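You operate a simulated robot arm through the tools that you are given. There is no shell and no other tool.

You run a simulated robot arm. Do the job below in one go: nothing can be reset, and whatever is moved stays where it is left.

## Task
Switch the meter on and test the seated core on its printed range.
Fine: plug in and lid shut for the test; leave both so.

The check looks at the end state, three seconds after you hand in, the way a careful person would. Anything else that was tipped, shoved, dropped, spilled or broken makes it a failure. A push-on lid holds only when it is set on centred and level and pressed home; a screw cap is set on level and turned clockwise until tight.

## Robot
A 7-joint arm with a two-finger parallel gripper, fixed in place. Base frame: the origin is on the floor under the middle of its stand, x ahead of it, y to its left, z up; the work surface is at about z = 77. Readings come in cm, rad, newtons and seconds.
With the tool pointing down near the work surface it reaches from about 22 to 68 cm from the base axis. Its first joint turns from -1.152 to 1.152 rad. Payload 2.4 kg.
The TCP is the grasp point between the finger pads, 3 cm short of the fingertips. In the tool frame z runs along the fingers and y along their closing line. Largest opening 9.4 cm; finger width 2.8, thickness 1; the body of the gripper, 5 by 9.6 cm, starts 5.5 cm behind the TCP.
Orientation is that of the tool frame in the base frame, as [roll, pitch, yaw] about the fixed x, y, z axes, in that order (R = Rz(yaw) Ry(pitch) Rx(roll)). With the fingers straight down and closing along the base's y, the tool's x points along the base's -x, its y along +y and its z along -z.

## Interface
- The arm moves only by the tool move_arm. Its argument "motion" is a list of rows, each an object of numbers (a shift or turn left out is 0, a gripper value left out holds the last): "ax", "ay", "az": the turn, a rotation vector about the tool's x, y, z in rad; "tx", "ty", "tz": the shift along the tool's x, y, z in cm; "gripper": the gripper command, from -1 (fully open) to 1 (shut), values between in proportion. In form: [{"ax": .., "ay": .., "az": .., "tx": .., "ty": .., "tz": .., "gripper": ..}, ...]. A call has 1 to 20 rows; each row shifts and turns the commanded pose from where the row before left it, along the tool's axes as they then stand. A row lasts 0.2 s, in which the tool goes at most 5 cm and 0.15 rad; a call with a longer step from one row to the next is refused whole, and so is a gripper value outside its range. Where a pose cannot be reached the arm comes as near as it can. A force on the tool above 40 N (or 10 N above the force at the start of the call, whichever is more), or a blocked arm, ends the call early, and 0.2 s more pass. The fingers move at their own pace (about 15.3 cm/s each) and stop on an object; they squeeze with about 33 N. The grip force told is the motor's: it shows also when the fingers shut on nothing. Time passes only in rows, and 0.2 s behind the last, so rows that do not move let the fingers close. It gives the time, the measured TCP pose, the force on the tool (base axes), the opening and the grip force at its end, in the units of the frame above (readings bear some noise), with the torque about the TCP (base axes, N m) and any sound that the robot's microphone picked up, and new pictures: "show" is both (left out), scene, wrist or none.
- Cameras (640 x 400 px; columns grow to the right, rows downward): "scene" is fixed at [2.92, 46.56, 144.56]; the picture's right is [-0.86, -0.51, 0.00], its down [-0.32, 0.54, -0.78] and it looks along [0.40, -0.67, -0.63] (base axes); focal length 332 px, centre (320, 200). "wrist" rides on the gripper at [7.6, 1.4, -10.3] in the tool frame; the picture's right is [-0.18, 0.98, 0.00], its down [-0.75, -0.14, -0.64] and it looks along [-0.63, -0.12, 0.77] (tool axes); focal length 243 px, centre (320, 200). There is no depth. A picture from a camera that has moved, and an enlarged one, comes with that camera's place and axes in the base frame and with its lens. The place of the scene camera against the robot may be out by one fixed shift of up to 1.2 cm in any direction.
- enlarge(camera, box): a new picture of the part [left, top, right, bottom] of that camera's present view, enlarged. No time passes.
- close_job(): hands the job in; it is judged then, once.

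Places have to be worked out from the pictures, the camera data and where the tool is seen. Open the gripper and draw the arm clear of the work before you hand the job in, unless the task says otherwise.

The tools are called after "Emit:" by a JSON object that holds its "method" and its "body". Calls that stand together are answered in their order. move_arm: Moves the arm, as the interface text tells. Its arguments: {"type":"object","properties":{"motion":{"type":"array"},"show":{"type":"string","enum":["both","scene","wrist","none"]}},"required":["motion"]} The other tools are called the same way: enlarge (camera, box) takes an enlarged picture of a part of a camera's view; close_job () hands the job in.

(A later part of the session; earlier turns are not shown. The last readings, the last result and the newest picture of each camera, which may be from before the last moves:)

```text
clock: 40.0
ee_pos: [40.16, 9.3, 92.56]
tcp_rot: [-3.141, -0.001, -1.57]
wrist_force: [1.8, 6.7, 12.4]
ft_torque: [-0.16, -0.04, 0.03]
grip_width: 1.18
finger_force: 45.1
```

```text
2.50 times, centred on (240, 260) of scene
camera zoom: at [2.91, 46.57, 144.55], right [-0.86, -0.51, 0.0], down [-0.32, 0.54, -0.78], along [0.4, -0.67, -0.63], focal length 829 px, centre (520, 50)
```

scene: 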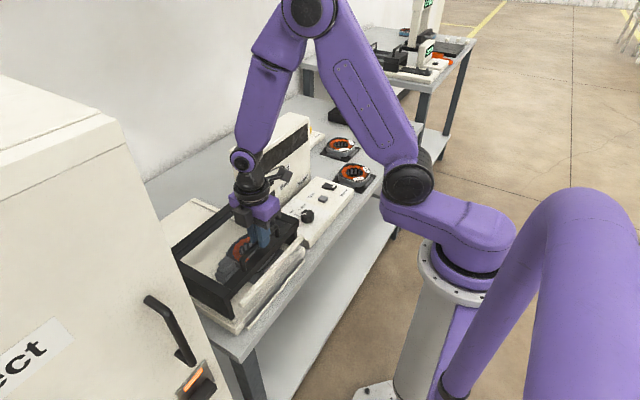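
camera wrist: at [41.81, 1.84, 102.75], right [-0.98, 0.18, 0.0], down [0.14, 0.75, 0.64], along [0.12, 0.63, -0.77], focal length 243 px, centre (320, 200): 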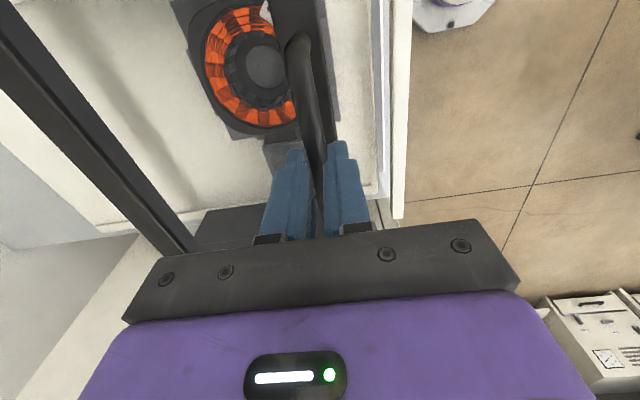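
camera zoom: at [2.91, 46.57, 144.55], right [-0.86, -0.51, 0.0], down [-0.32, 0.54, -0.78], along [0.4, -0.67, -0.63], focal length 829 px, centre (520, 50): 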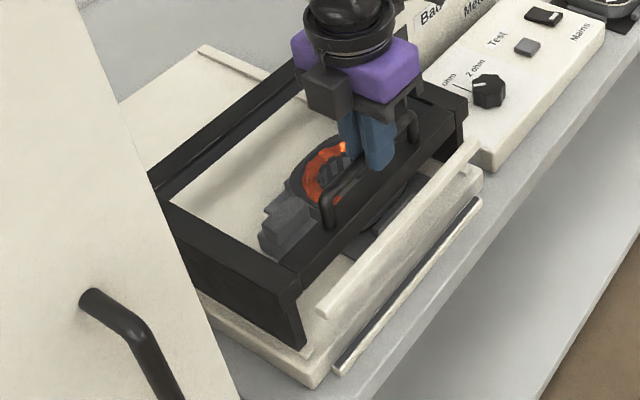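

Nearly there. I'll ease the vertical load slightly and continue in small steps until I feel the stop.

Emit:
{"method": "move_arm", "body": {"motion": [{"tz": -0.04, "tx": -0.04}, {"ty": 0.3}, {"ty": 0.3}, {"ty": 0.3}, {"ty": 0.3}, {}], "show": "scene"}}

Emit:
{"method": "enlarge", "body": {"camera": "scene", "box": [180, 200, 320, 340]}}

```text
clock: 41.4
ee_pos: [38.94, 9.35, 92.49]
tcp_rot: [-3.139, 0.0, -1.57]
wrist_force: [9.1, 6.3, 8.2]
ft_torque: [-0.89, -0.2, 0.01]
grip_width: 1.18
finger_force: 45.5
```

scene: 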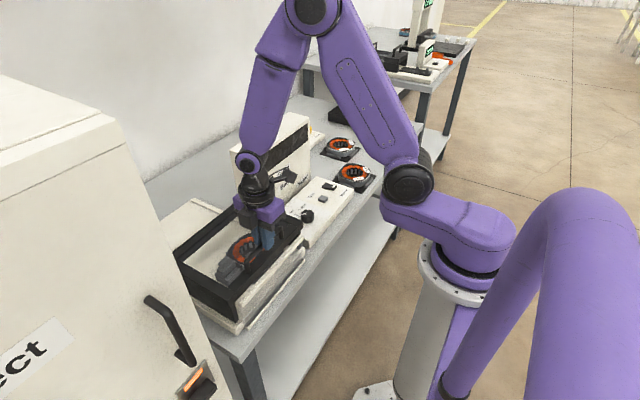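

```text
2.86 times, centred on (250, 270) of scene
camera zoom: at [2.94, 46.57, 144.55], right [-0.86, -0.51, 0.0], down [-0.32, 0.54, -0.78], along [0.4, -0.67, -0.63], focal length 947 px, centre (520, 0)
```

zoom: 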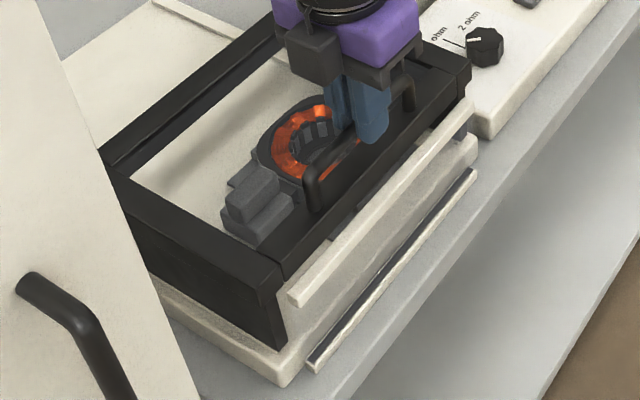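

The x force has reached +9 N and the lid front meets the front wall. One more small pull to confirm it's home.

Emit:
{"method": "move_arm", "body": {"motion": [{"ty": 0.1}, {"ty": 0.05}, {}], "show": "none"}}

Emit:
{"method": "enlarge", "body": {"camera": "scene", "box": [220, 230, 310, 320]}}

```text
clock: 42.2
ee_pos: [38.84, 9.35, 92.62]
tcp_rot: [-3.136, 0.001, -1.572]
wrist_force: [24.1, -0.4, -14.9]
ft_torque: [-0.99, -0.5, 0.19]
grip_width: 1.19
finger_force: 44.6
```

```text
4.44 times, centred on (265, 275) of scene
camera zoom: at [3.0, 46.56, 144.55], right [-0.86, -0.51, 0.0], down [-0.32, 0.54, -0.78], along [0.4, -0.67, -0.63], focal length 1473 px, centre (564, -133)
```

zoom: 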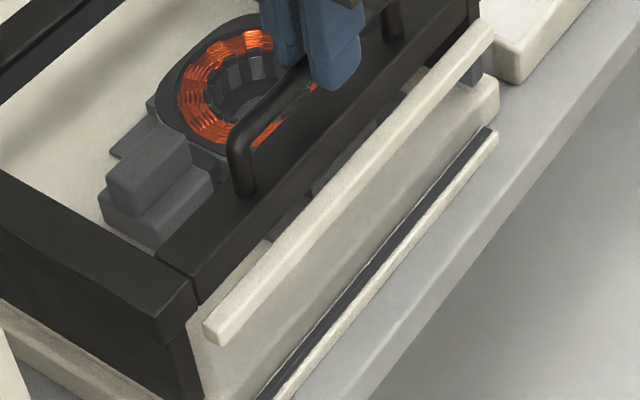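

The force rose to 24 N with no motion, so the lid is home against its stop. I'll ease off, open the fingers, lift, and move toward the dial at height.

Emit:
{"method": "move_arm", "body": {"motion": [{"ty": -0.15, "tz": 0.04}, {"gripper": 0.3}, {}, {"tz": -3}, {"tz": -3, "gripper": -1}, {}], "show": "both"}}

Emit:
{"method": "enlarge", "body": {"camera": "scene", "box": [160, 180, 320, 340]}}

```text
clock: 43.6
ee_pos: [38.76, 9.49, 98.67]
tcp_rot: [3.14, 0.0, -1.57]
wrist_force: [-0.1, 0.4, -0.5]
ft_torque: [0.0, 0.02, 0.02]
grip_width: 9.42
finger_force: 0.1
camera wrist: at [37.56, 1.8, 108.79], right [-0.98, 0.18, 0.0], down [0.14, 0.75, 0.64], along [0.12, 0.63, -0.77], focal length 243 px, centre (320, 200)
```

scene: 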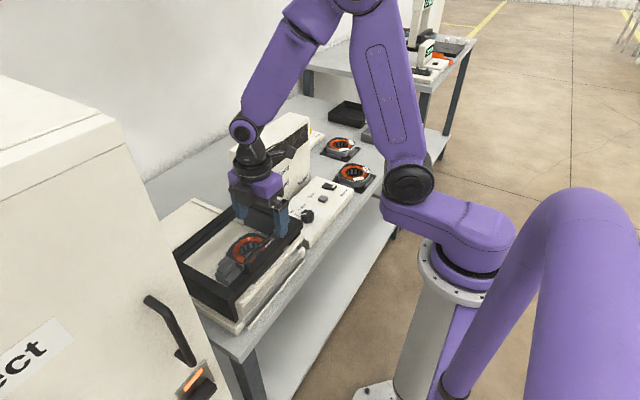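
wrist: 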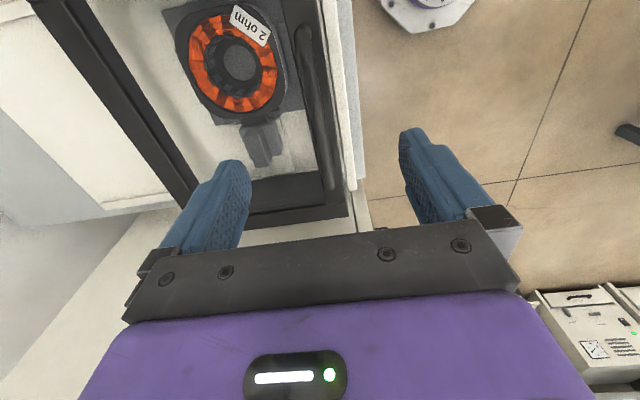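

```text
2.50 times, centred on (240, 260) of scene
camera zoom: at [2.92, 46.56, 144.56], right [-0.86, -0.51, 0.0], down [-0.32, 0.54, -0.78], along [0.4, -0.67, -0.63], focal length 829 px, centre (520, 50)
```

zoom: 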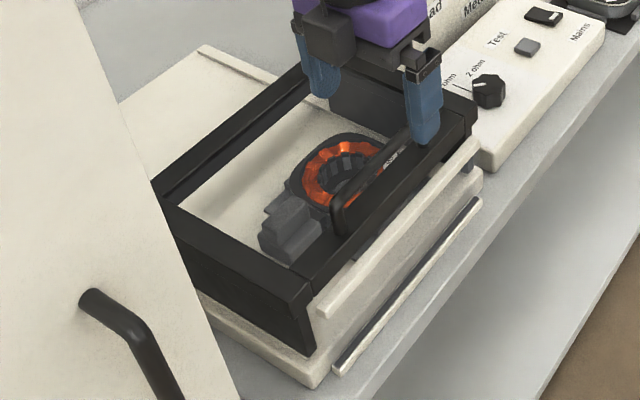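

The lid is fully forward and closed over the core and plug. Now I'll move at height to above the dial for a close look.

Emit:
{"method": "move_arm", "body": {"motion": [{"tx": 4.6, "ty": -0.8, "tz": 0.3}, {"tx": 4.6, "ty": -0.8, "tz": 0.3}, {"tx": 4.6, "ty": -0.8, "tz": 0.3}, {"tx": 4.6, "ty": -0.8, "tz": 0.3}, {"tx": 4.6, "ty": -0.8, "tz": 1.5}, {"tz": 3}, {}], "show": "both"}}

```text
clock: 45.2
ee_pos: [42.69, -13.67, 92.88]
tcp_rot: [3.141, 0.0, -1.571]
wrist_force: [-0.4, -0.1, -0.6]
ft_torque: [-0.05, 0.01, 0.03]
grip_width: 9.4
finger_force: 0.1
camera wrist: at [41.5, -21.23, 103.06], right [-0.98, 0.18, 0.0], down [0.14, 0.75, 0.64], along [0.12, 0.63, -0.77], focal length 243 px, centre (320, 200)
```

scene: 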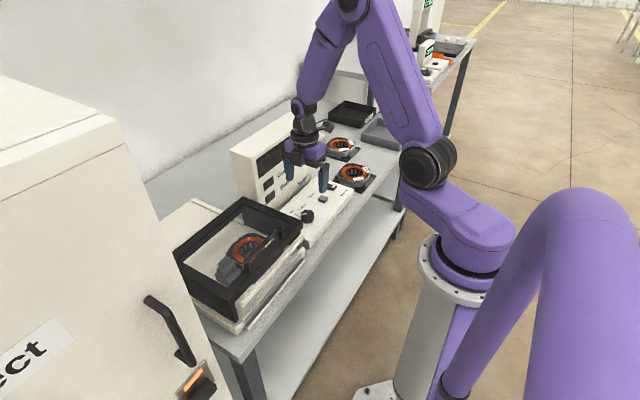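
wrist: 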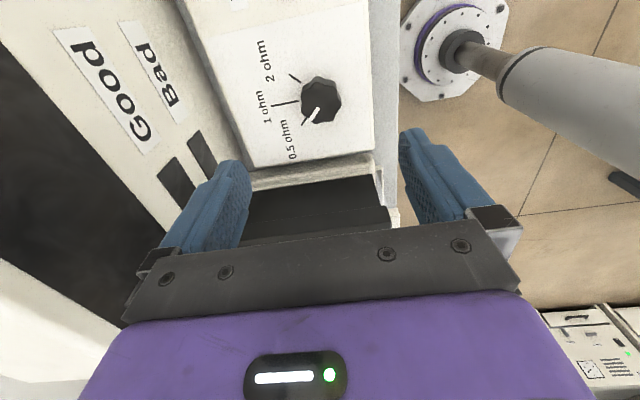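

Emit:
{"method": "enlarge", "body": {"camera": "wrist", "box": [250, 30, 378, 130]}}

Emit:
{"method": "enlarge", "body": {"camera": "scene", "box": [230, 120, 370, 250]}}

```text
4.00 times, centred on (314, 80) of wrist
camera zoom: at [41.5, -21.23, 103.06], right [-0.98, 0.18, 0.0], down [0.14, 0.75, 0.64], along [0.12, 0.63, -0.77], focal length 970 px, centre (344, 680)
```

zoom: 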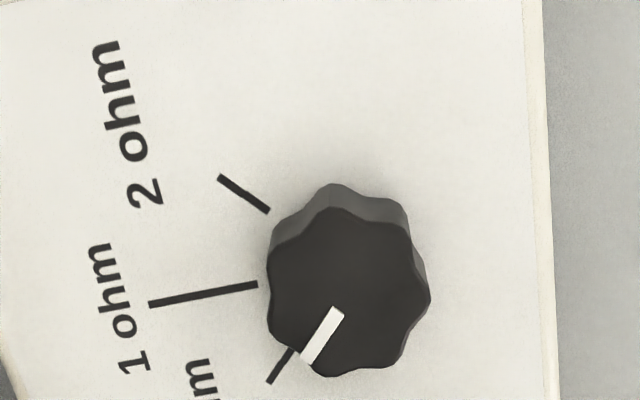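

```text
3.08 times, centred on (300, 185) of scene
camera zoom: at [2.93, 46.55, 144.56], right [-0.86, -0.51, 0.0], down [-0.32, 0.54, -0.78], along [0.4, -0.67, -0.63], focal length 1020 px, centre (382, 246)
```

zoom: 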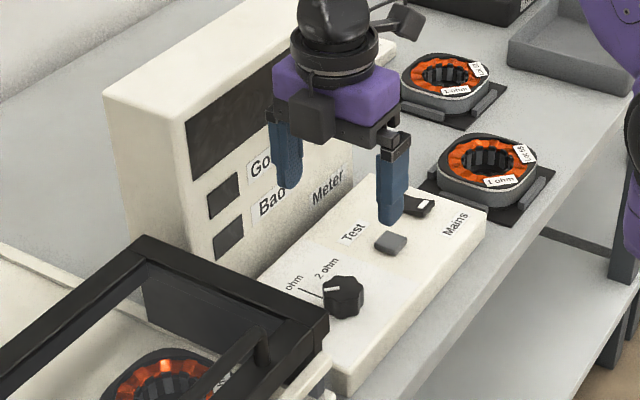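

The dial knob's centre is at about (42.8, −13.6), 3.8 cm across, with the pointer on 0.5 ohm. I'll part-open the fingers to about 5.6 cm to straddle it and come down partway.

Emit:
{"method": "move_arm", "body": {"motion": [{"ty": -0.1, "tz": 3, "gripper": -0.19}, {"tz": 2.5}, {"tz": 1.5}, {"tz": 1}, {}], "show": "both"}}

Emit:
{"method": "enlarge", "body": {"camera": "wrist", "box": [220, 60, 420, 220]}}

Emit:
{"method": "enlarge", "body": {"camera": "scene", "box": [260, 150, 360, 240]}}

```text
clock: 46.4
ee_pos: [42.92, -13.6, 84.84]
tcp_rot: [3.141, 0.0, -1.571]
wrist_force: [0.2, -0.1, -0.2]
ft_torque: [0.03, -0.02, 0.0]
grip_width: 5.57
finger_force: 0.1
camera wrist: at [41.67, -21.19, 95.03], right [-0.98, 0.18, 0.0], down [0.14, 0.75, 0.64], along [0.12, 0.63, -0.77], focal length 243 px, centre (320, 200)
```

scene: 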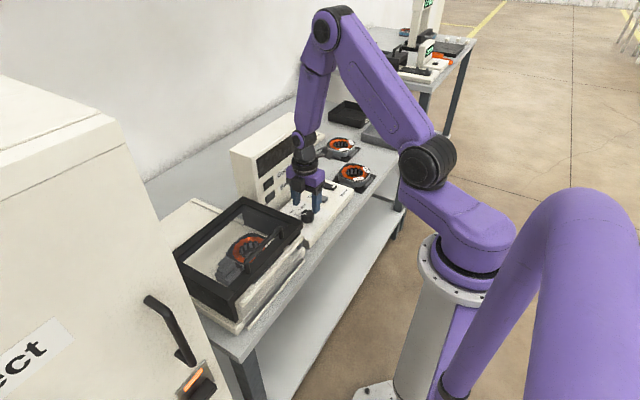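
wrist: 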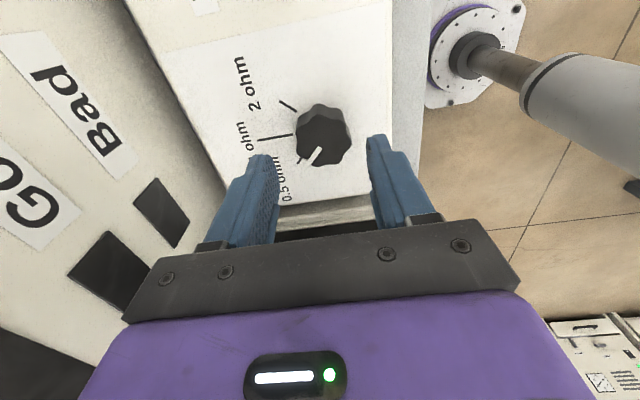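

```text
2.50 times, centred on (320, 140) of wrist
camera zoom: at [41.67, -21.19, 95.03], right [-0.98, 0.18, 0.0], down [0.14, 0.75, 0.64], along [0.12, 0.63, -0.77], focal length 606 px, centre (320, 350)
```

zoom: 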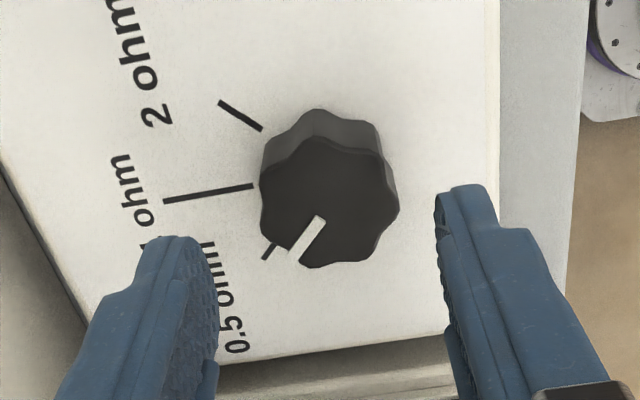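

```text
4.44 times, centred on (310, 195) of scene
camera zoom: at [2.92, 46.56, 144.56], right [-0.86, -0.51, 0.0], down [-0.32, 0.54, -0.78], along [0.4, -0.67, -0.63], focal length 1473 px, centre (364, 222)
```

zoom: 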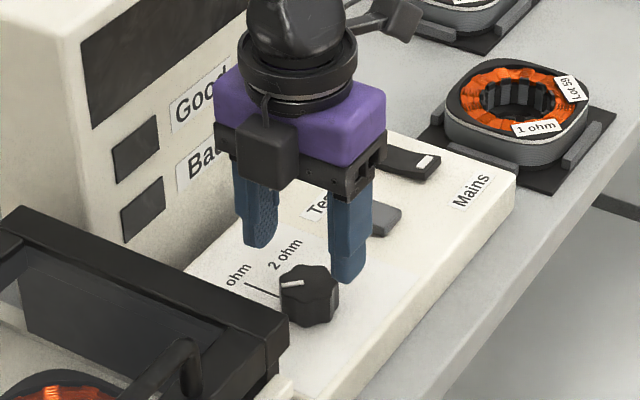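

The fingers straddle the knob evenly. I'll descend in small steps, checking for contact with the panel.

Emit:
{"method": "move_arm", "body": {"motion": [{"tz": 0.8}, {"tz": 0.8}, {"tz": 0.4}, {}], "show": "scene"}}

Emit:
{"method": "enlarge", "body": {"camera": "scene", "box": [280, 180, 340, 235]}}

Emit:
{"method": "enlarge", "body": {"camera": "wrist", "box": [220, 80, 420, 240]}}

```text
clock: 47.4
ee_pos: [42.93, -13.64, 82.87]
tcp_rot: [3.14, 0.001, -1.571]
wrist_force: [0.2, 0.1, -0.5]
ft_torque: [-0.02, -0.02, 0.01]
grip_width: 5.59
finger_force: 0.1
```

scene: 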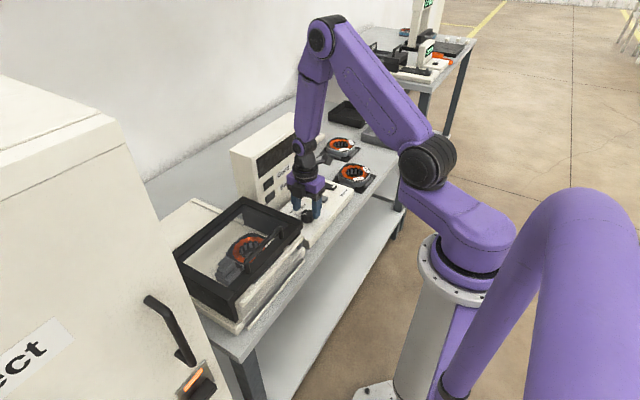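

```text
7.27 times, centred on (310, 208) of scene
camera zoom: at [2.92, 46.56, 144.56], right [-0.86, -0.51, 0.0], down [-0.32, 0.54, -0.78], along [0.4, -0.67, -0.63], focal length 2411 px, centre (393, 146)
```

zoom: 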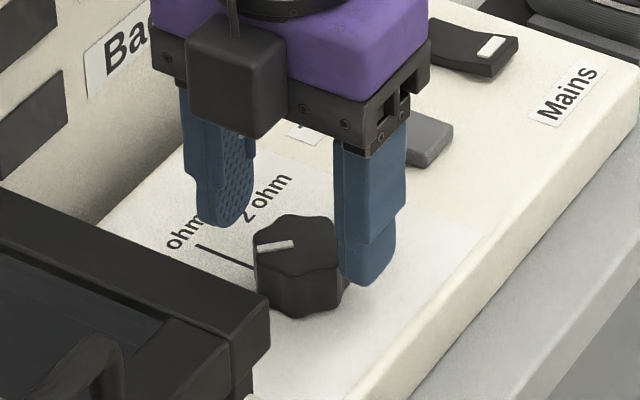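

```text
2.50 times, centred on (320, 160) of wrist
camera zoom: at [41.65, -21.19, 92.98], right [-0.98, 0.18, 0.0], down [0.14, 0.75, 0.64], along [0.12, 0.63, -0.77], focal length 606 px, centre (320, 300)
```

zoom: 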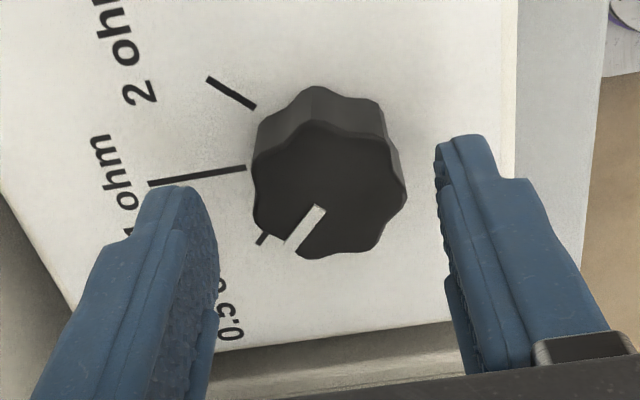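

Well centred and no contact at tip height about 79.9. Continuing down in 0.25 cm steps.

Emit:
{"method": "move_arm", "body": {"motion": [{"tz": 0.25}, {"tz": 0.25}, {"tz": 0.25}, {}], "show": "none"}}

Emit:
{"method": "enlarge", "body": {"camera": "scene", "box": [280, 180, 340, 235]}}

Emit:
{"method": "enlarge", "body": {"camera": "wrist", "box": [220, 80, 420, 240]}}

```text
clock: 48.4
ee_pos: [42.92, -13.75, 82.2]
tcp_rot: [-3.141, 0.0, -1.571]
wrist_force: [-0.3, -0.5, -0.3]
ft_torque: [0.01, -0.01, -0.02]
grip_width: 5.59
finger_force: 0.1
```

```text
7.27 times, centred on (310, 208) of scene
camera zoom: at [2.92, 46.56, 144.56], right [-0.86, -0.51, 0.0], down [-0.32, 0.54, -0.78], along [0.4, -0.67, -0.63], focal length 2411 px, centre (393, 146)
```

zoom: 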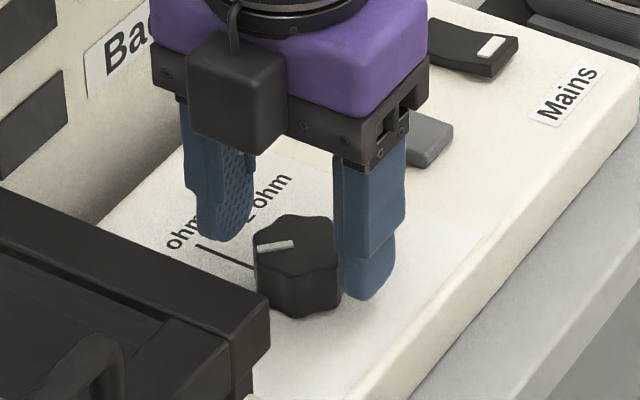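

```text
2.50 times, centred on (320, 160) of wrist
camera zoom: at [41.66, -21.16, 92.23], right [-0.98, 0.18, 0.0], down [0.14, 0.75, 0.64], along [0.12, 0.63, -0.77], focal length 606 px, centre (320, 300)
```

zoom: 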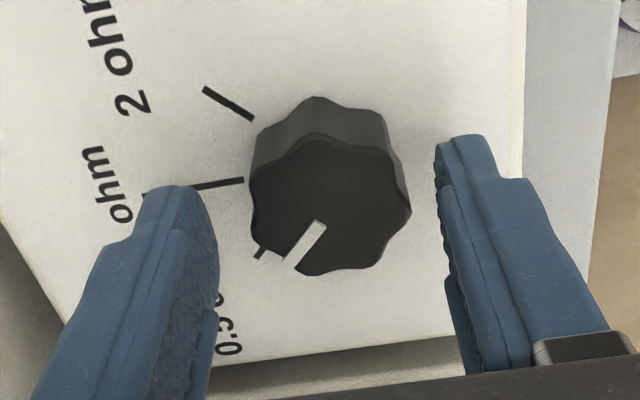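

Still free with tips at about 79.2. Two more small steps.

Emit:
{"method": "move_arm", "body": {"motion": [{"tz": 0.2}, {"tz": 0.2}, {"tz": 0.2}, {}], "show": "none"}}

Emit:
{"method": "enlarge", "body": {"camera": "scene", "box": [280, 180, 340, 235]}}

```text
clock: 49.4
ee_pos: [42.92, -13.57, 81.59]
tcp_rot: [3.141, 0.0, -1.571]
wrist_force: [-0.4, 0.6, 0.1]
ft_torque: [0.0, 0.02, 0.0]
grip_width: 5.58
finger_force: 0.0
```

```text
7.27 times, centred on (310, 208) of scene
camera zoom: at [2.92, 46.56, 144.56], right [-0.86, -0.51, 0.0], down [-0.32, 0.54, -0.78], along [0.4, -0.67, -0.63], focal length 2411 px, centre (393, 146)
```

zoom: 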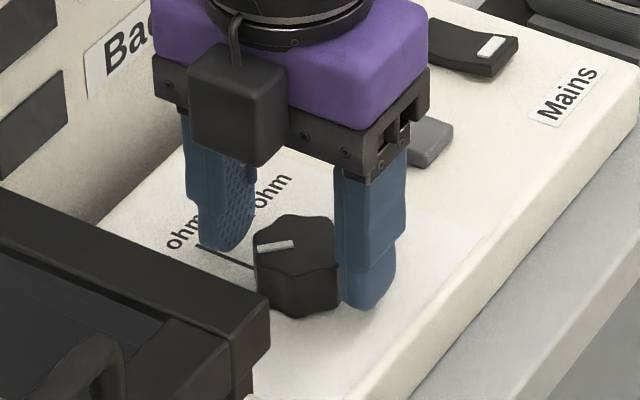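

The tips are a few mm above the panel and well down the knob's sides. Closing on the knob.

Emit:
{"method": "move_arm", "body": {"motion": [{"gripper": 0.1}, {"gripper": 0.2}, {"gripper": 1}, {}, {}], "show": "both"}}

Emit:
{"method": "enlarge", "body": {"camera": "wrist", "box": [220, 80, 420, 240]}}

```text
clock: 50.6
ee_pos: [42.76, -13.75, 81.36]
tcp_rot: [3.139, 0.002, -1.573]
wrist_force: [-12.5, 0.0, 3.9]
ft_torque: [0.16, 0.36, 0.03]
grip_width: 3.73
finger_force: 44.9
camera wrist: at [41.52, -21.2, 91.64], right [-0.98, 0.18, 0.0], down [0.14, 0.75, 0.64], along [0.12, 0.63, -0.77], focal length 243 px, centre (320, 200)
```

scene: 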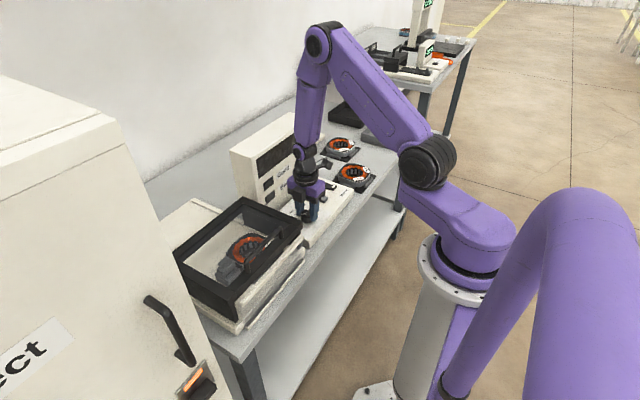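
wrist: 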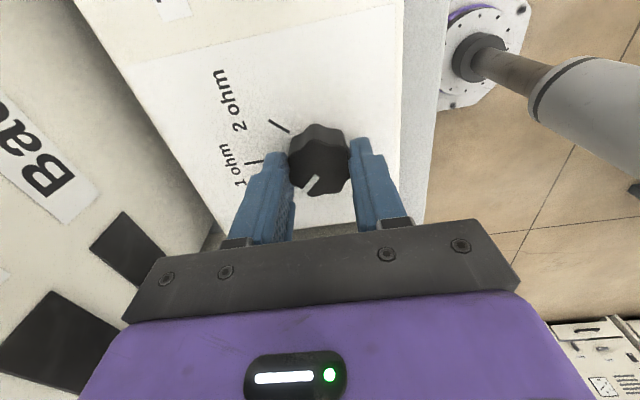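

```text
2.50 times, centred on (320, 160) of wrist
camera zoom: at [41.52, -21.2, 91.64], right [-0.98, 0.18, 0.0], down [0.14, 0.75, 0.64], along [0.12, 0.63, -0.77], focal length 606 px, centre (320, 300)
```

zoom: 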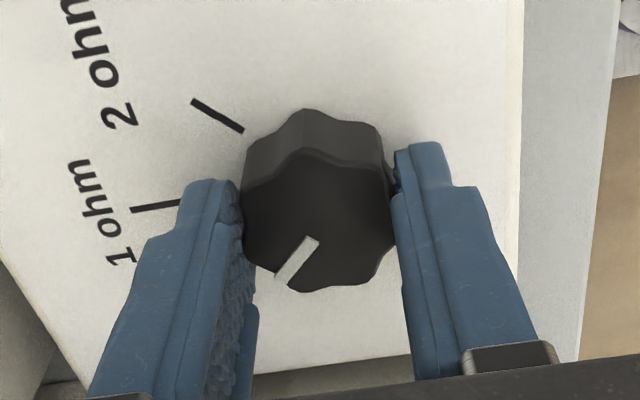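

The knob is held (3.73 cm). The ticks work out at ±45°, so I need about 90° clockwise seen from above (+az). I'll ease the −12 N side load, then turn the first third and check forces.

Emit:
{"method": "move_arm", "body": {"motion": [{"ty": 0.08}, {"az": 0.1}, {"az": 0.1}, {"az": 0.1}, {"az": 0.1}, {}], "show": "wrist"}}

Emit:
{"method": "enlarge", "body": {"camera": "wrist", "box": [220, 80, 420, 240]}}

```text
clock: 52.0
ee_pos: [42.74, -13.73, 81.5]
tcp_rot: [3.14, 0.0, -1.974]
wrist_force: [-11.8, -1.6, -16.4]
ft_torque: [-0.15, 0.02, -0.01]
grip_width: 3.68
finger_force: 44.7
camera wrist: at [38.64, -20.03, 91.64], right [-0.83, 0.55, 0.0], down [0.43, 0.64, 0.64], along [0.35, 0.53, -0.77], focal length 243 px, centre (320, 200)
```

wrist: 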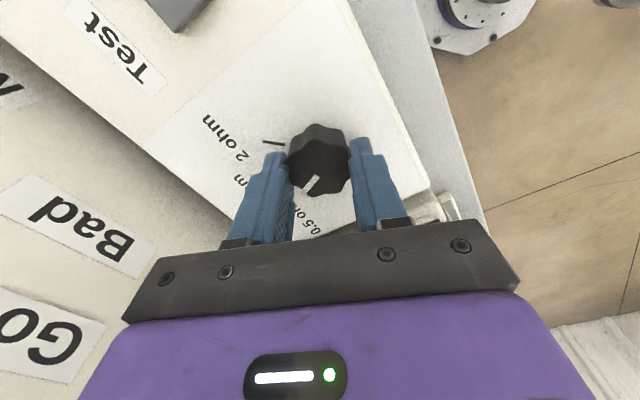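

```text
2.50 times, centred on (320, 160) of wrist
camera zoom: at [38.64, -20.03, 91.64], right [-0.83, 0.55, 0.0], down [0.43, 0.64, 0.64], along [0.35, 0.53, -0.77], focal length 606 px, centre (320, 300)
```

zoom: 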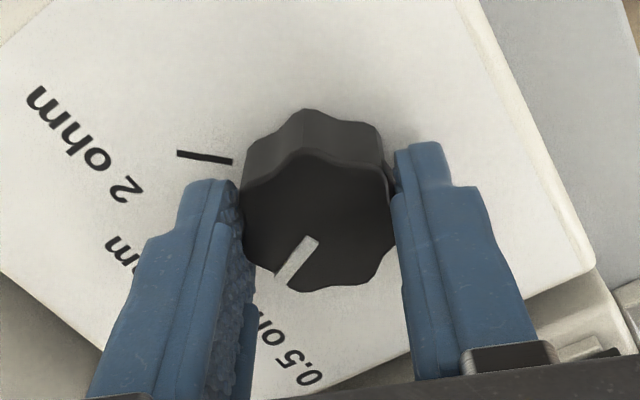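

The knob turns with the gripper (the pointer keeps its place relative to the fingers). I'll trim the small loads and continue turning.

Emit:
{"method": "move_arm", "body": {"motion": [{"tx": 0.03, "ty": 0.07, "tz": 0.04}, {"az": 0.1}, {"az": 0.1}, {"az": 0.1}, {"az": 0.1}, {"az": 0.1}, {}], "show": "wrist"}}

Emit:
{"method": "enlarge", "body": {"camera": "wrist", "box": [220, 80, 420, 240]}}

```text
clock: 53.6
ee_pos: [42.7, -13.73, 81.35]
tcp_rot: [3.139, 0.001, -2.474]
wrist_force: [-10.4, -0.6, 5.5]
ft_torque: [0.0, 0.39, -0.03]
grip_width: 3.71
finger_force: 44.7
camera wrist: at [36.05, -17.18, 91.64], right [-0.47, 0.89, 0.0], down [0.68, 0.36, 0.64], along [0.57, 0.3, -0.77], focal length 243 px, centre (320, 200)
```

wrist: 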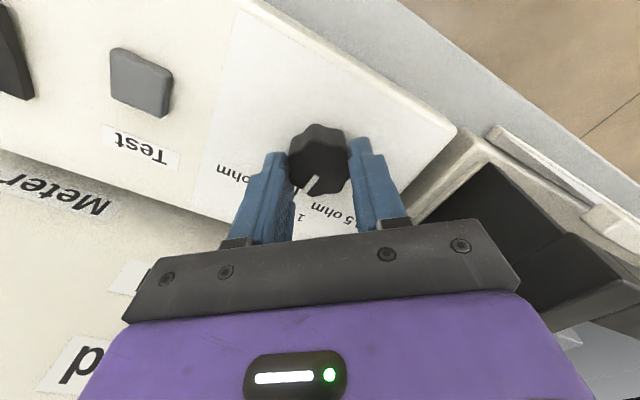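

```text
2.50 times, centred on (320, 160) of wrist
camera zoom: at [36.05, -17.18, 91.64], right [-0.47, 0.89, 0.0], down [0.68, 0.36, 0.64], along [0.57, 0.3, -0.77], focal length 606 px, centre (320, 300)
```

zoom: 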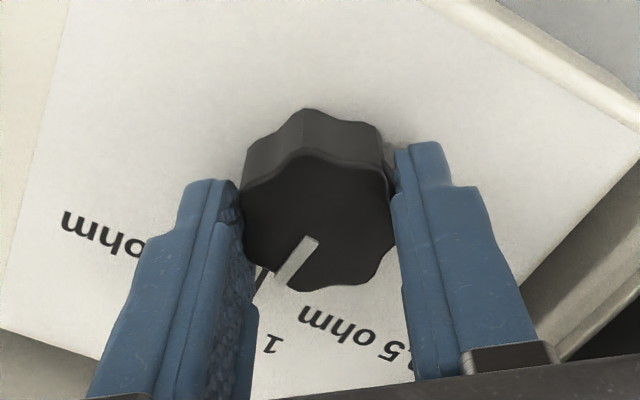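

The pointer is passing 1 ohm. I'll continue the remaining 0.67 rad to 2 ohm.

Emit:
{"method": "move_arm", "body": {"motion": [{"tx": 0.04, "ty": 0.03}, {"az": 0.1}, {"az": 0.1}, {"az": 0.1}, {"az": 0.1}, {"az": 0.1}, {"az": 0.1}, {"az": 0.07}, {}], "show": "wrist"}}

Emit:
{"method": "enlarge", "body": {"camera": "wrist", "box": [220, 80, 420, 240]}}

```text
clock: 55.6
ee_pos: [42.89, -13.83, 81.53]
tcp_rot: [-3.141, 0.003, 3.141]
wrist_force: [-2.2, -1.9, 21.2]
ft_torque: [0.02, 0.8, 0.17]
grip_width: 3.66
finger_force: 44.8
camera wrist: at [35.28, -12.15, 91.62], right [0.18, 0.98, 0.0], down [0.75, -0.14, 0.64], along [0.63, -0.12, -0.77], focal length 243 px, centre (320, 200)
```

wrist: 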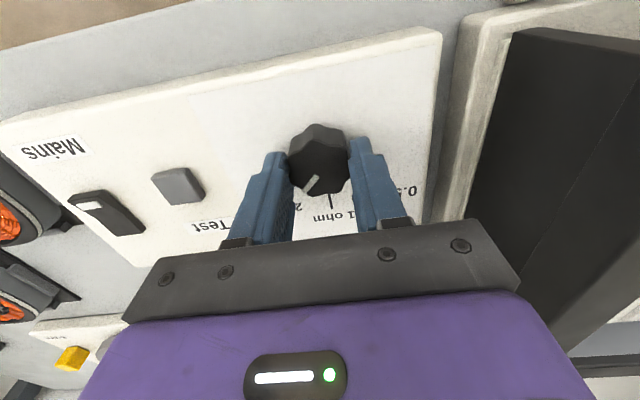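

```text
2.50 times, centred on (320, 160) of wrist
camera zoom: at [35.28, -12.15, 91.62], right [0.18, 0.98, 0.0], down [0.75, -0.14, 0.64], along [0.63, -0.12, -0.77], focal length 606 px, centre (320, 300)
```

zoom: 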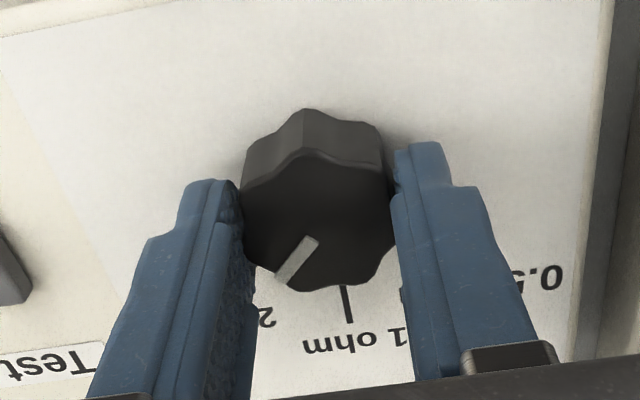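

The turn is complete. I'll release and lift to check the pointer against the 2 ohm tick.

Emit:
{"method": "move_arm", "body": {"motion": [{"tz": -0.06}, {"gripper": -0.19}, {}, {"tz": -3}, {"tz": -4, "gripper": -1}, {}], "show": "both"}}

Emit:
{"method": "enlarge", "body": {"camera": "wrist", "box": [240, 80, 400, 200]}}

Emit:
{"method": "enlarge", "body": {"camera": "scene", "box": [270, 180, 350, 230]}}

```text
clock: 57.0
ee_pos: [42.73, -13.79, 88.64]
tcp_rot: [-3.141, -0.001, -3.141]
wrist_force: [0.1, 0.1, -0.4]
ft_torque: [-0.03, -0.02, 0.01]
grip_width: 9.4
finger_force: 0.1
camera wrist: at [35.28, -12.14, 98.66], right [0.18, 0.98, 0.0], down [0.75, -0.14, 0.64], along [0.63, -0.12, -0.77], focal length 243 px, centre (320, 200)
```

scene: 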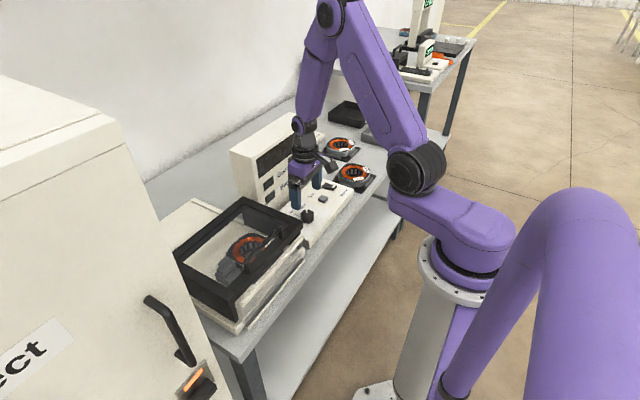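
wrist: 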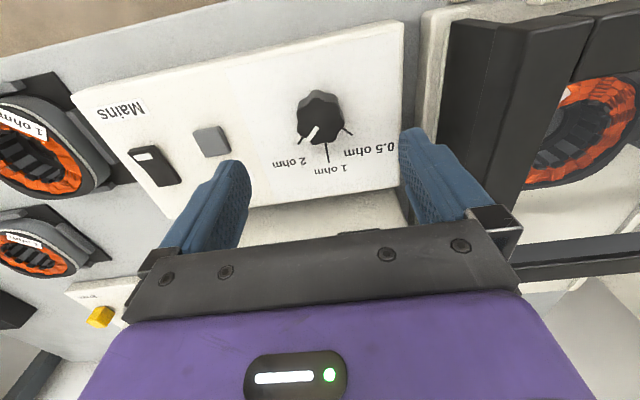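

```text
3.33 times, centred on (320, 140) of wrist
camera zoom: at [35.28, -12.14, 98.66], right [0.18, 0.98, 0.0], down [0.75, -0.14, 0.64], along [0.63, -0.12, -0.77], focal length 809 px, centre (320, 400)
```

zoom: 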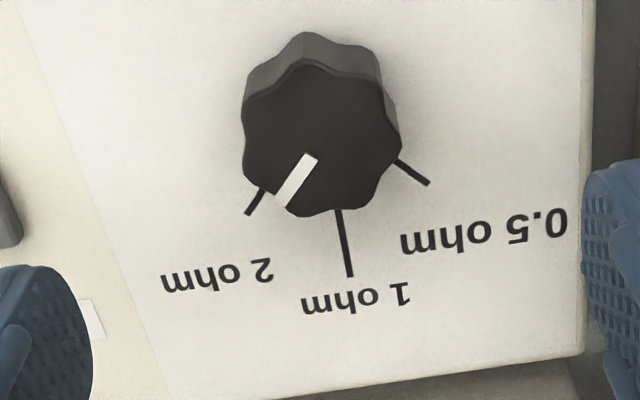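

```text
8.00 times, centred on (310, 205) of scene
camera zoom: at [2.92, 46.56, 144.56], right [-0.86, -0.51, 0.0], down [-0.32, 0.54, -0.78], along [0.4, -0.67, -0.63], focal length 2652 px, centre (400, 160)
```

zoom: 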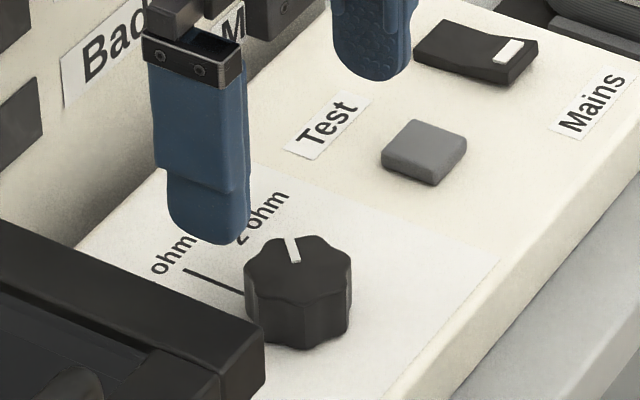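

The pointer is clearly near 2 ohm but looks a few degrees short. I'll enlarge further to measure.

Emit:
{"method": "enlarge", "body": {"camera": "wrist", "box": [290, 85, 354, 165]}}

Emit:
{"method": "enlarge", "body": {"camera": "scene", "box": [292, 195, 324, 225]}}

```text
5.00 times, centred on (322, 125) of wrist
camera zoom: at [35.28, -12.14, 98.66], right [0.18, 0.98, 0.0], down [0.75, -0.14, 0.64], along [0.63, -0.12, -0.77], focal length 1213 px, centre (310, 575)
```

zoom: 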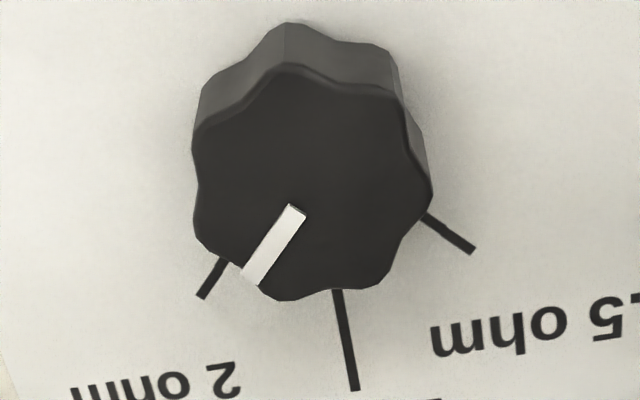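

```text
13.33 times, centred on (308, 210) of scene
camera zoom: at [2.92, 46.56, 144.56], right [-0.86, -0.51, 0.0], down [-0.32, 0.54, -0.78], along [0.4, -0.67, -0.63], focal length 4419 px, centre (480, 67)
```

zoom: 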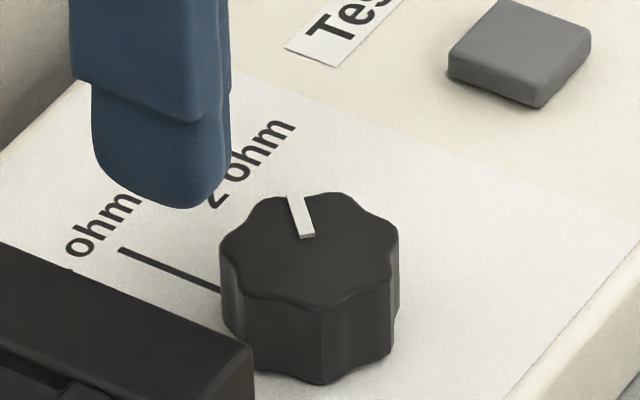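

The pointer is parallel to the 2 ohm tick (both about −42°), so the range is set. Now I'll examine the mains rocker and Test button.

Emit:
{"method": "enlarge", "body": {"camera": "wrist", "box": [90, 90, 250, 210]}}

Emit:
{"method": "enlarge", "body": {"camera": "scene", "box": [310, 170, 358, 206]}}

```text
3.33 times, centred on (170, 150) of wrist
camera zoom: at [35.28, -12.14, 98.66], right [0.18, 0.98, 0.0], down [0.75, -0.14, 0.64], along [0.63, -0.12, -0.77], focal length 809 px, centre (820, 367)
```

zoom: 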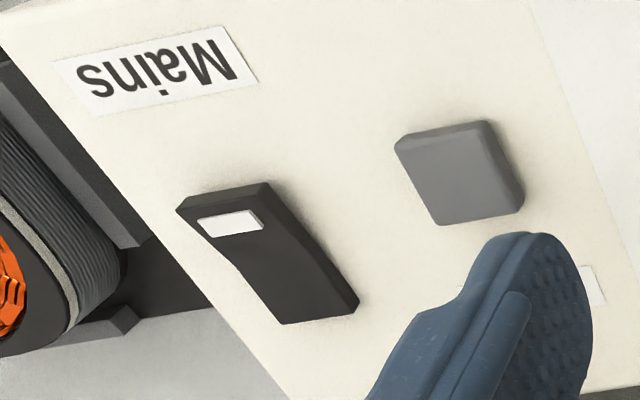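

```text
11.11 times, centred on (334, 188) of scene
camera zoom: at [2.92, 46.56, 144.56], right [-0.86, -0.51, 0.0], down [-0.32, 0.54, -0.78], along [0.4, -0.67, -0.63], focal length 3683 px, centre (164, 333)
```

zoom: 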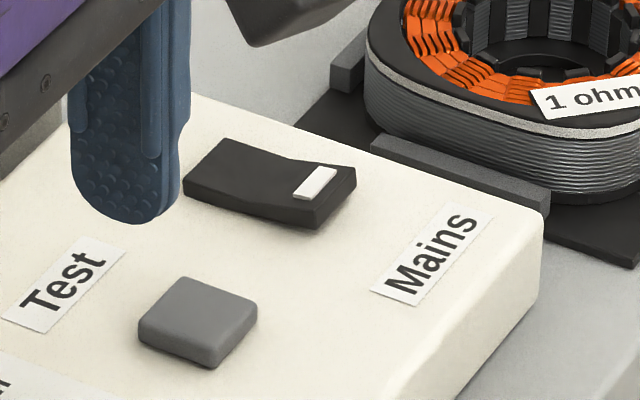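

The marked (white) end of the rocker, nearest the robot, is the raised one, so the meter is off. The press point is about (43.0, −30.1), and the Test button is at about (43.4, −23.4). I'll close the fingers and move above the marked end.

Emit:
{"method": "move_arm", "body": {"motion": [{"ty": -4.1, "gripper": 1}, {"ty": -4.1}, {"ty": -4.1}, {"ty": -4.0, "tx": -0.2}, {"tz": 3}, {}], "show": "both"}}

Emit:
{"method": "enlarge", "body": {"camera": "wrist", "box": [240, 80, 400, 200]}}

Emit:
{"method": "enlarge", "body": {"camera": "scene", "box": [300, 150, 372, 210]}}

```text
clock: 58.4
ee_pos: [42.84, -29.96, 85.24]
tcp_rot: [-3.14, 0.002, -3.14]
wrist_force: [0.4, 1.4, 0.5]
ft_torque: [-0.01, -0.01, -0.01]
grip_width: 0.0
finger_force: 33.1
camera wrist: at [35.37, -28.45, 95.5], right [0.18, 0.98, 0.0], down [0.75, -0.14, 0.64], along [0.63, -0.12, -0.77], focal length 243 px, centre (320, 200)
```

scene: 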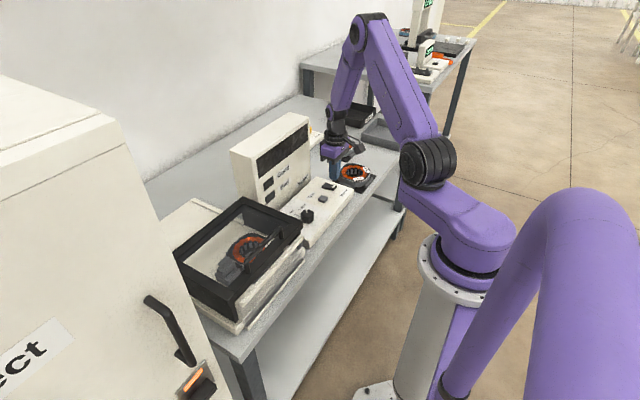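
wrist: 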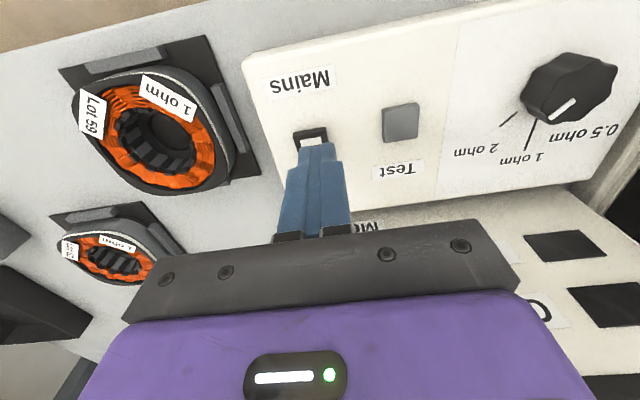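

```text
3.33 times, centred on (320, 140) of wrist
camera zoom: at [35.37, -28.45, 95.5], right [0.18, 0.98, 0.0], down [0.75, -0.14, 0.64], along [0.63, -0.12, -0.77], focal length 809 px, centre (320, 400)
```

zoom: 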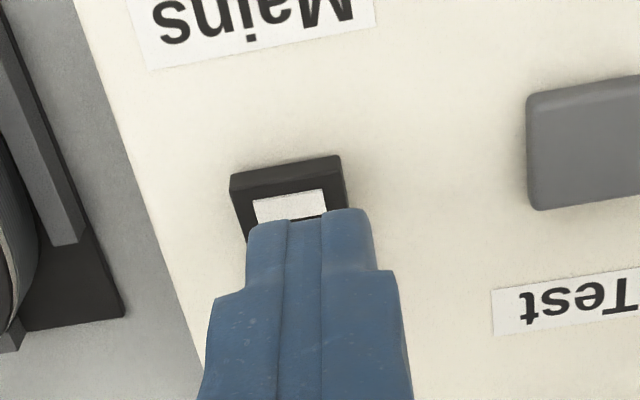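

```text
6.67 times, centred on (336, 180) of scene
camera zoom: at [2.92, 46.56, 144.56], right [-0.86, -0.51, 0.0], down [-0.32, 0.54, -0.78], along [0.4, -0.67, -0.63], focal length 2210 px, centre (213, 333)
```

zoom: 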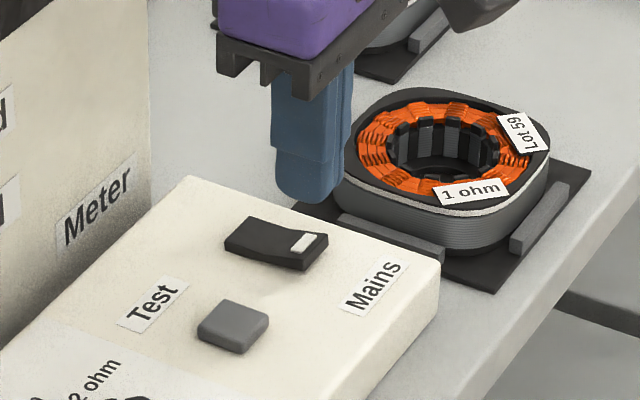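

The mark sits at about (43.2, −30.5). I'll shift 0.5 cm in −y and lower to just above the raised end, then press slowly.

Emit:
{"method": "move_arm", "body": {"motion": [{"ty": -0.5, "tx": -0.15}, {"tz": 1.2}, {"tz": 0.8}, {"tz": 0.3}, {}], "show": "scene"}}

Emit:
{"method": "enlarge", "body": {"camera": "scene", "box": [300, 150, 372, 210]}}

```text
clock: 59.6
ee_pos: [43.12, -30.4, 83.13]
tcp_rot: [3.14, 0.001, -3.141]
wrist_force: [0.6, 0.8, 0.2]
ft_torque: [-0.05, -0.01, -0.01]
grip_width: 0.0
finger_force: 33.0
```

scene: 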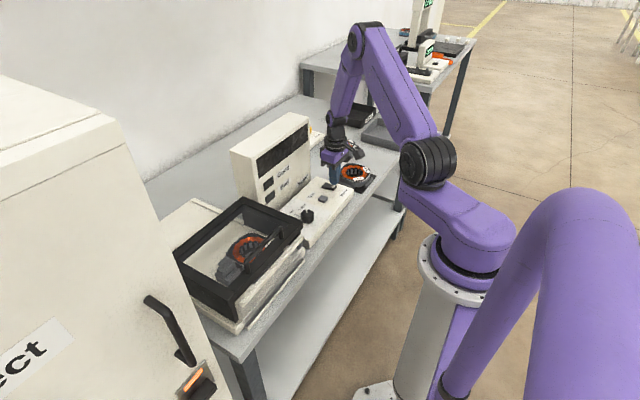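

```text
6.67 times, centred on (336, 180) of scene
camera zoom: at [2.92, 46.56, 144.56], right [-0.86, -0.51, 0.0], down [-0.32, 0.54, -0.78], along [0.4, -0.67, -0.63], focal length 2210 px, centre (213, 333)
```

zoom: 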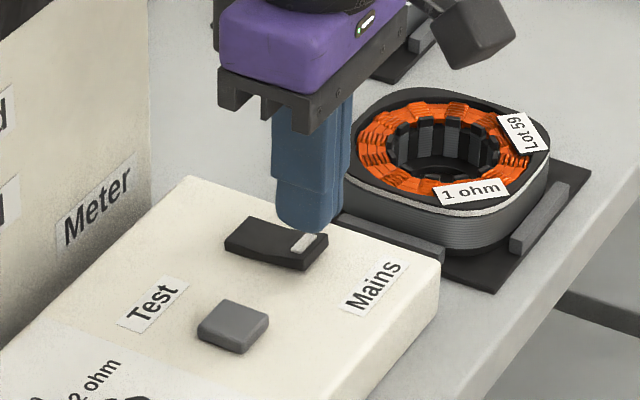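

The tip hovers just above the marked end. Pressing down slowly.

Emit:
{"method": "move_arm", "body": {"motion": [{"tz": 0.25}, {"tz": 0.25}, {"tz": 0.2}, {}], "show": "none"}}

Emit:
{"method": "enlarge", "body": {"camera": "scene", "box": [300, 150, 372, 210]}}

```text
clock: 60.6
ee_pos: [43.09, -30.43, 82.38]
tcp_rot: [-3.141, 0.0, 3.141]
wrist_force: [0.1, -0.1, -0.3]
ft_torque: [0.01, 0.02, 0.02]
grip_width: 0.0
finger_force: 33.1
```

```text
6.67 times, centred on (336, 180) of scene
camera zoom: at [2.92, 46.56, 144.56], right [-0.86, -0.51, 0.0], down [-0.32, 0.54, -0.78], along [0.4, -0.67, -0.63], focal length 2210 px, centre (213, 333)
```

zoom: 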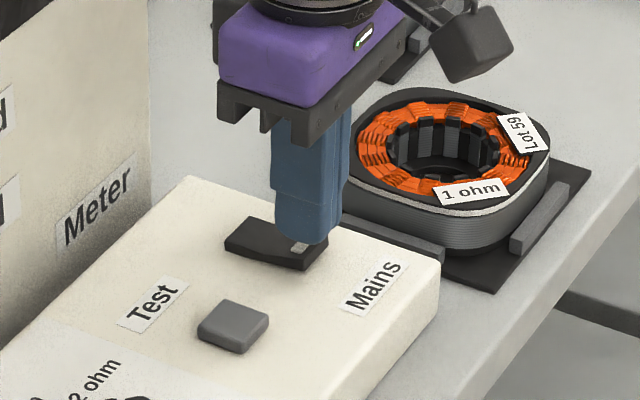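

No contact yet at tip height about 79.4. Continuing in small steps.

Emit:
{"method": "move_arm", "body": {"motion": [{"tz": 0.15}, {"tz": 0.15}, {"tz": 0.15}, {}], "show": "none"}}

Emit:
{"method": "enlarge", "body": {"camera": "scene", "box": [300, 150, 372, 210]}}

```text
clock: 61.6
ee_pos: [43.09, -30.54, 81.98]
tcp_rot: [3.141, 0.0, -3.141]
wrist_force: [-0.3, 0.4, -0.2]
ft_torque: [-0.01, 0.0, -0.02]
grip_width: 0.0
finger_force: 33.0
```

```text
6.67 times, centred on (336, 180) of scene
camera zoom: at [2.92, 46.56, 144.56], right [-0.86, -0.51, 0.0], down [-0.32, 0.54, -0.78], along [0.4, -0.67, -0.63], focal length 2210 px, centre (213, 333)
```

zoom: 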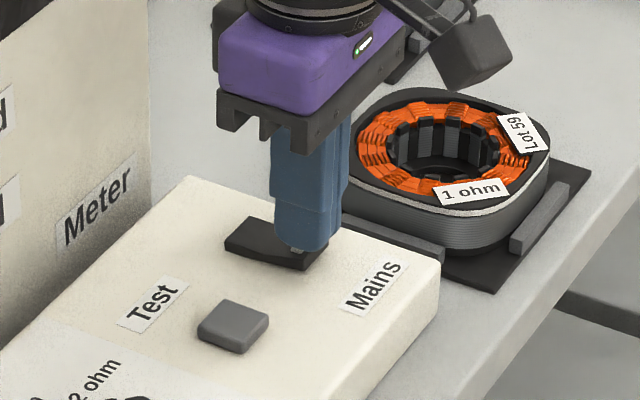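

Emit:
{"method": "move_arm", "body": {"motion": [{"tz": 0.12}, {"tz": 0.12}, {"tz": 0.12}, {}], "show": "none"}}

Emit:
{"method": "enlarge", "body": {"camera": "scene", "box": [300, 150, 372, 210]}}

```text
clock: 62.6
ee_pos: [43.2, -30.49, 81.66]
tcp_rot: [-3.141, 0.0, 3.141]
wrist_force: [0.2, 0.9, 0.2]
ft_torque: [0.0, 0.02, 0.01]
grip_width: 0.0
finger_force: 32.8
```

```text
6.67 times, centred on (336, 180) of scene
camera zoom: at [2.92, 46.56, 144.56], right [-0.86, -0.51, 0.0], down [-0.32, 0.54, -0.78], along [0.4, -0.67, -0.63], focal length 2210 px, centre (213, 333)
```

zoom: 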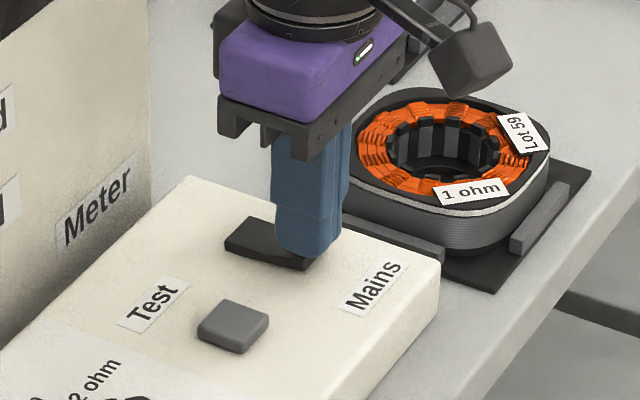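

Still no contact at about 78.66. Continuing in 0.1 cm steps.

Emit:
{"method": "move_arm", "body": {"motion": [{"tz": 0.1}, {"tz": 0.1}, {"tz": 0.1}, {}], "show": "wrist"}}

Emit:
{"method": "enlarge", "body": {"camera": "scene", "box": [230, 110, 358, 210]}}

```text
clock: 63.6
ee_pos: [43.05, -30.44, 81.42]
tcp_rot: [-3.141, 0.0, -3.141]
wrist_force: [-0.7, 1.1, 1.7]
ft_torque: [0.0, 0.03, 0.05]
grip_width: 0.0
finger_force: 33.2
camera wrist: at [35.62, -28.94, 91.6], right [0.18, 0.98, 0.0], down [0.75, -0.14, 0.64], along [0.63, -0.12, -0.77], focal length 243 px, centre (320, 200)
```

wrist: 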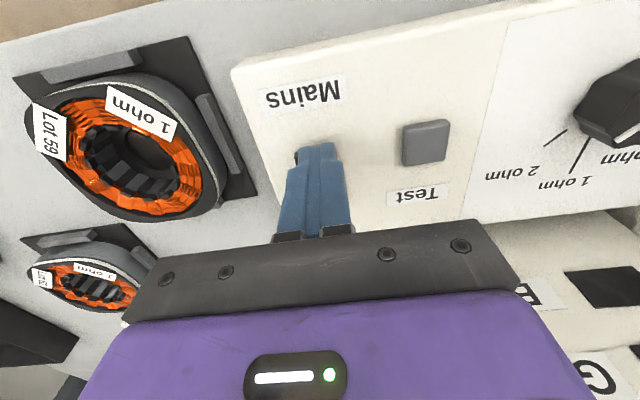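

```text
4.00 times, centred on (294, 160) of scene
camera zoom: at [2.92, 46.56, 144.56], right [-0.86, -0.51, 0.0], down [-0.32, 0.54, -0.78], along [0.4, -0.67, -0.63], focal length 1326 px, centre (424, 360)
```

zoom: 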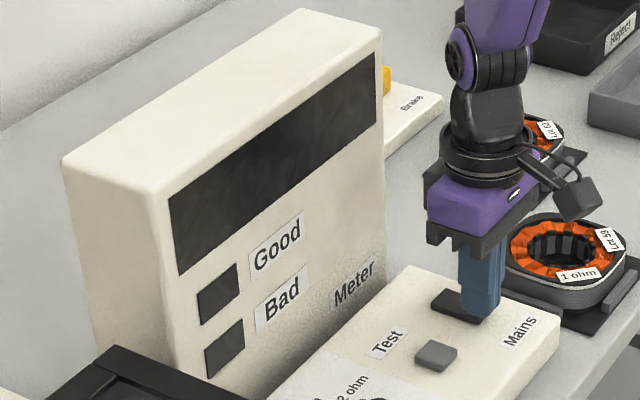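

Contact is just starting (1.7 N). Pressing further.

Emit:
{"method": "move_arm", "body": {"motion": [{"tz": 0.1}, {"tz": 0.1}, {"tz": 0.1}, {}], "show": "none"}}

Emit:
{"method": "enlarge", "body": {"camera": "scene", "box": [230, 110, 358, 210]}}

```text
clock: 64.6
ee_pos: [43.14, -30.53, 81.33]
tcp_rot: [-3.14, 0.002, -3.141]
wrist_force: [-9.1, 8.2, 37.0]
ft_torque: [0.26, -0.28, -0.02]
grip_width: 0.0
finger_force: 32.7
```

```text
4.00 times, centred on (294, 160) of scene
camera zoom: at [2.85, 46.61, 144.54], right [-0.86, -0.51, 0.0], down [-0.32, 0.54, -0.78], along [0.4, -0.67, -0.63], focal length 1326 px, centre (424, 360)
```

zoom: 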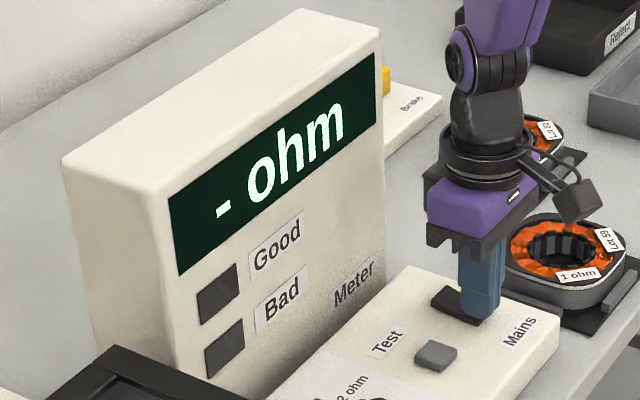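

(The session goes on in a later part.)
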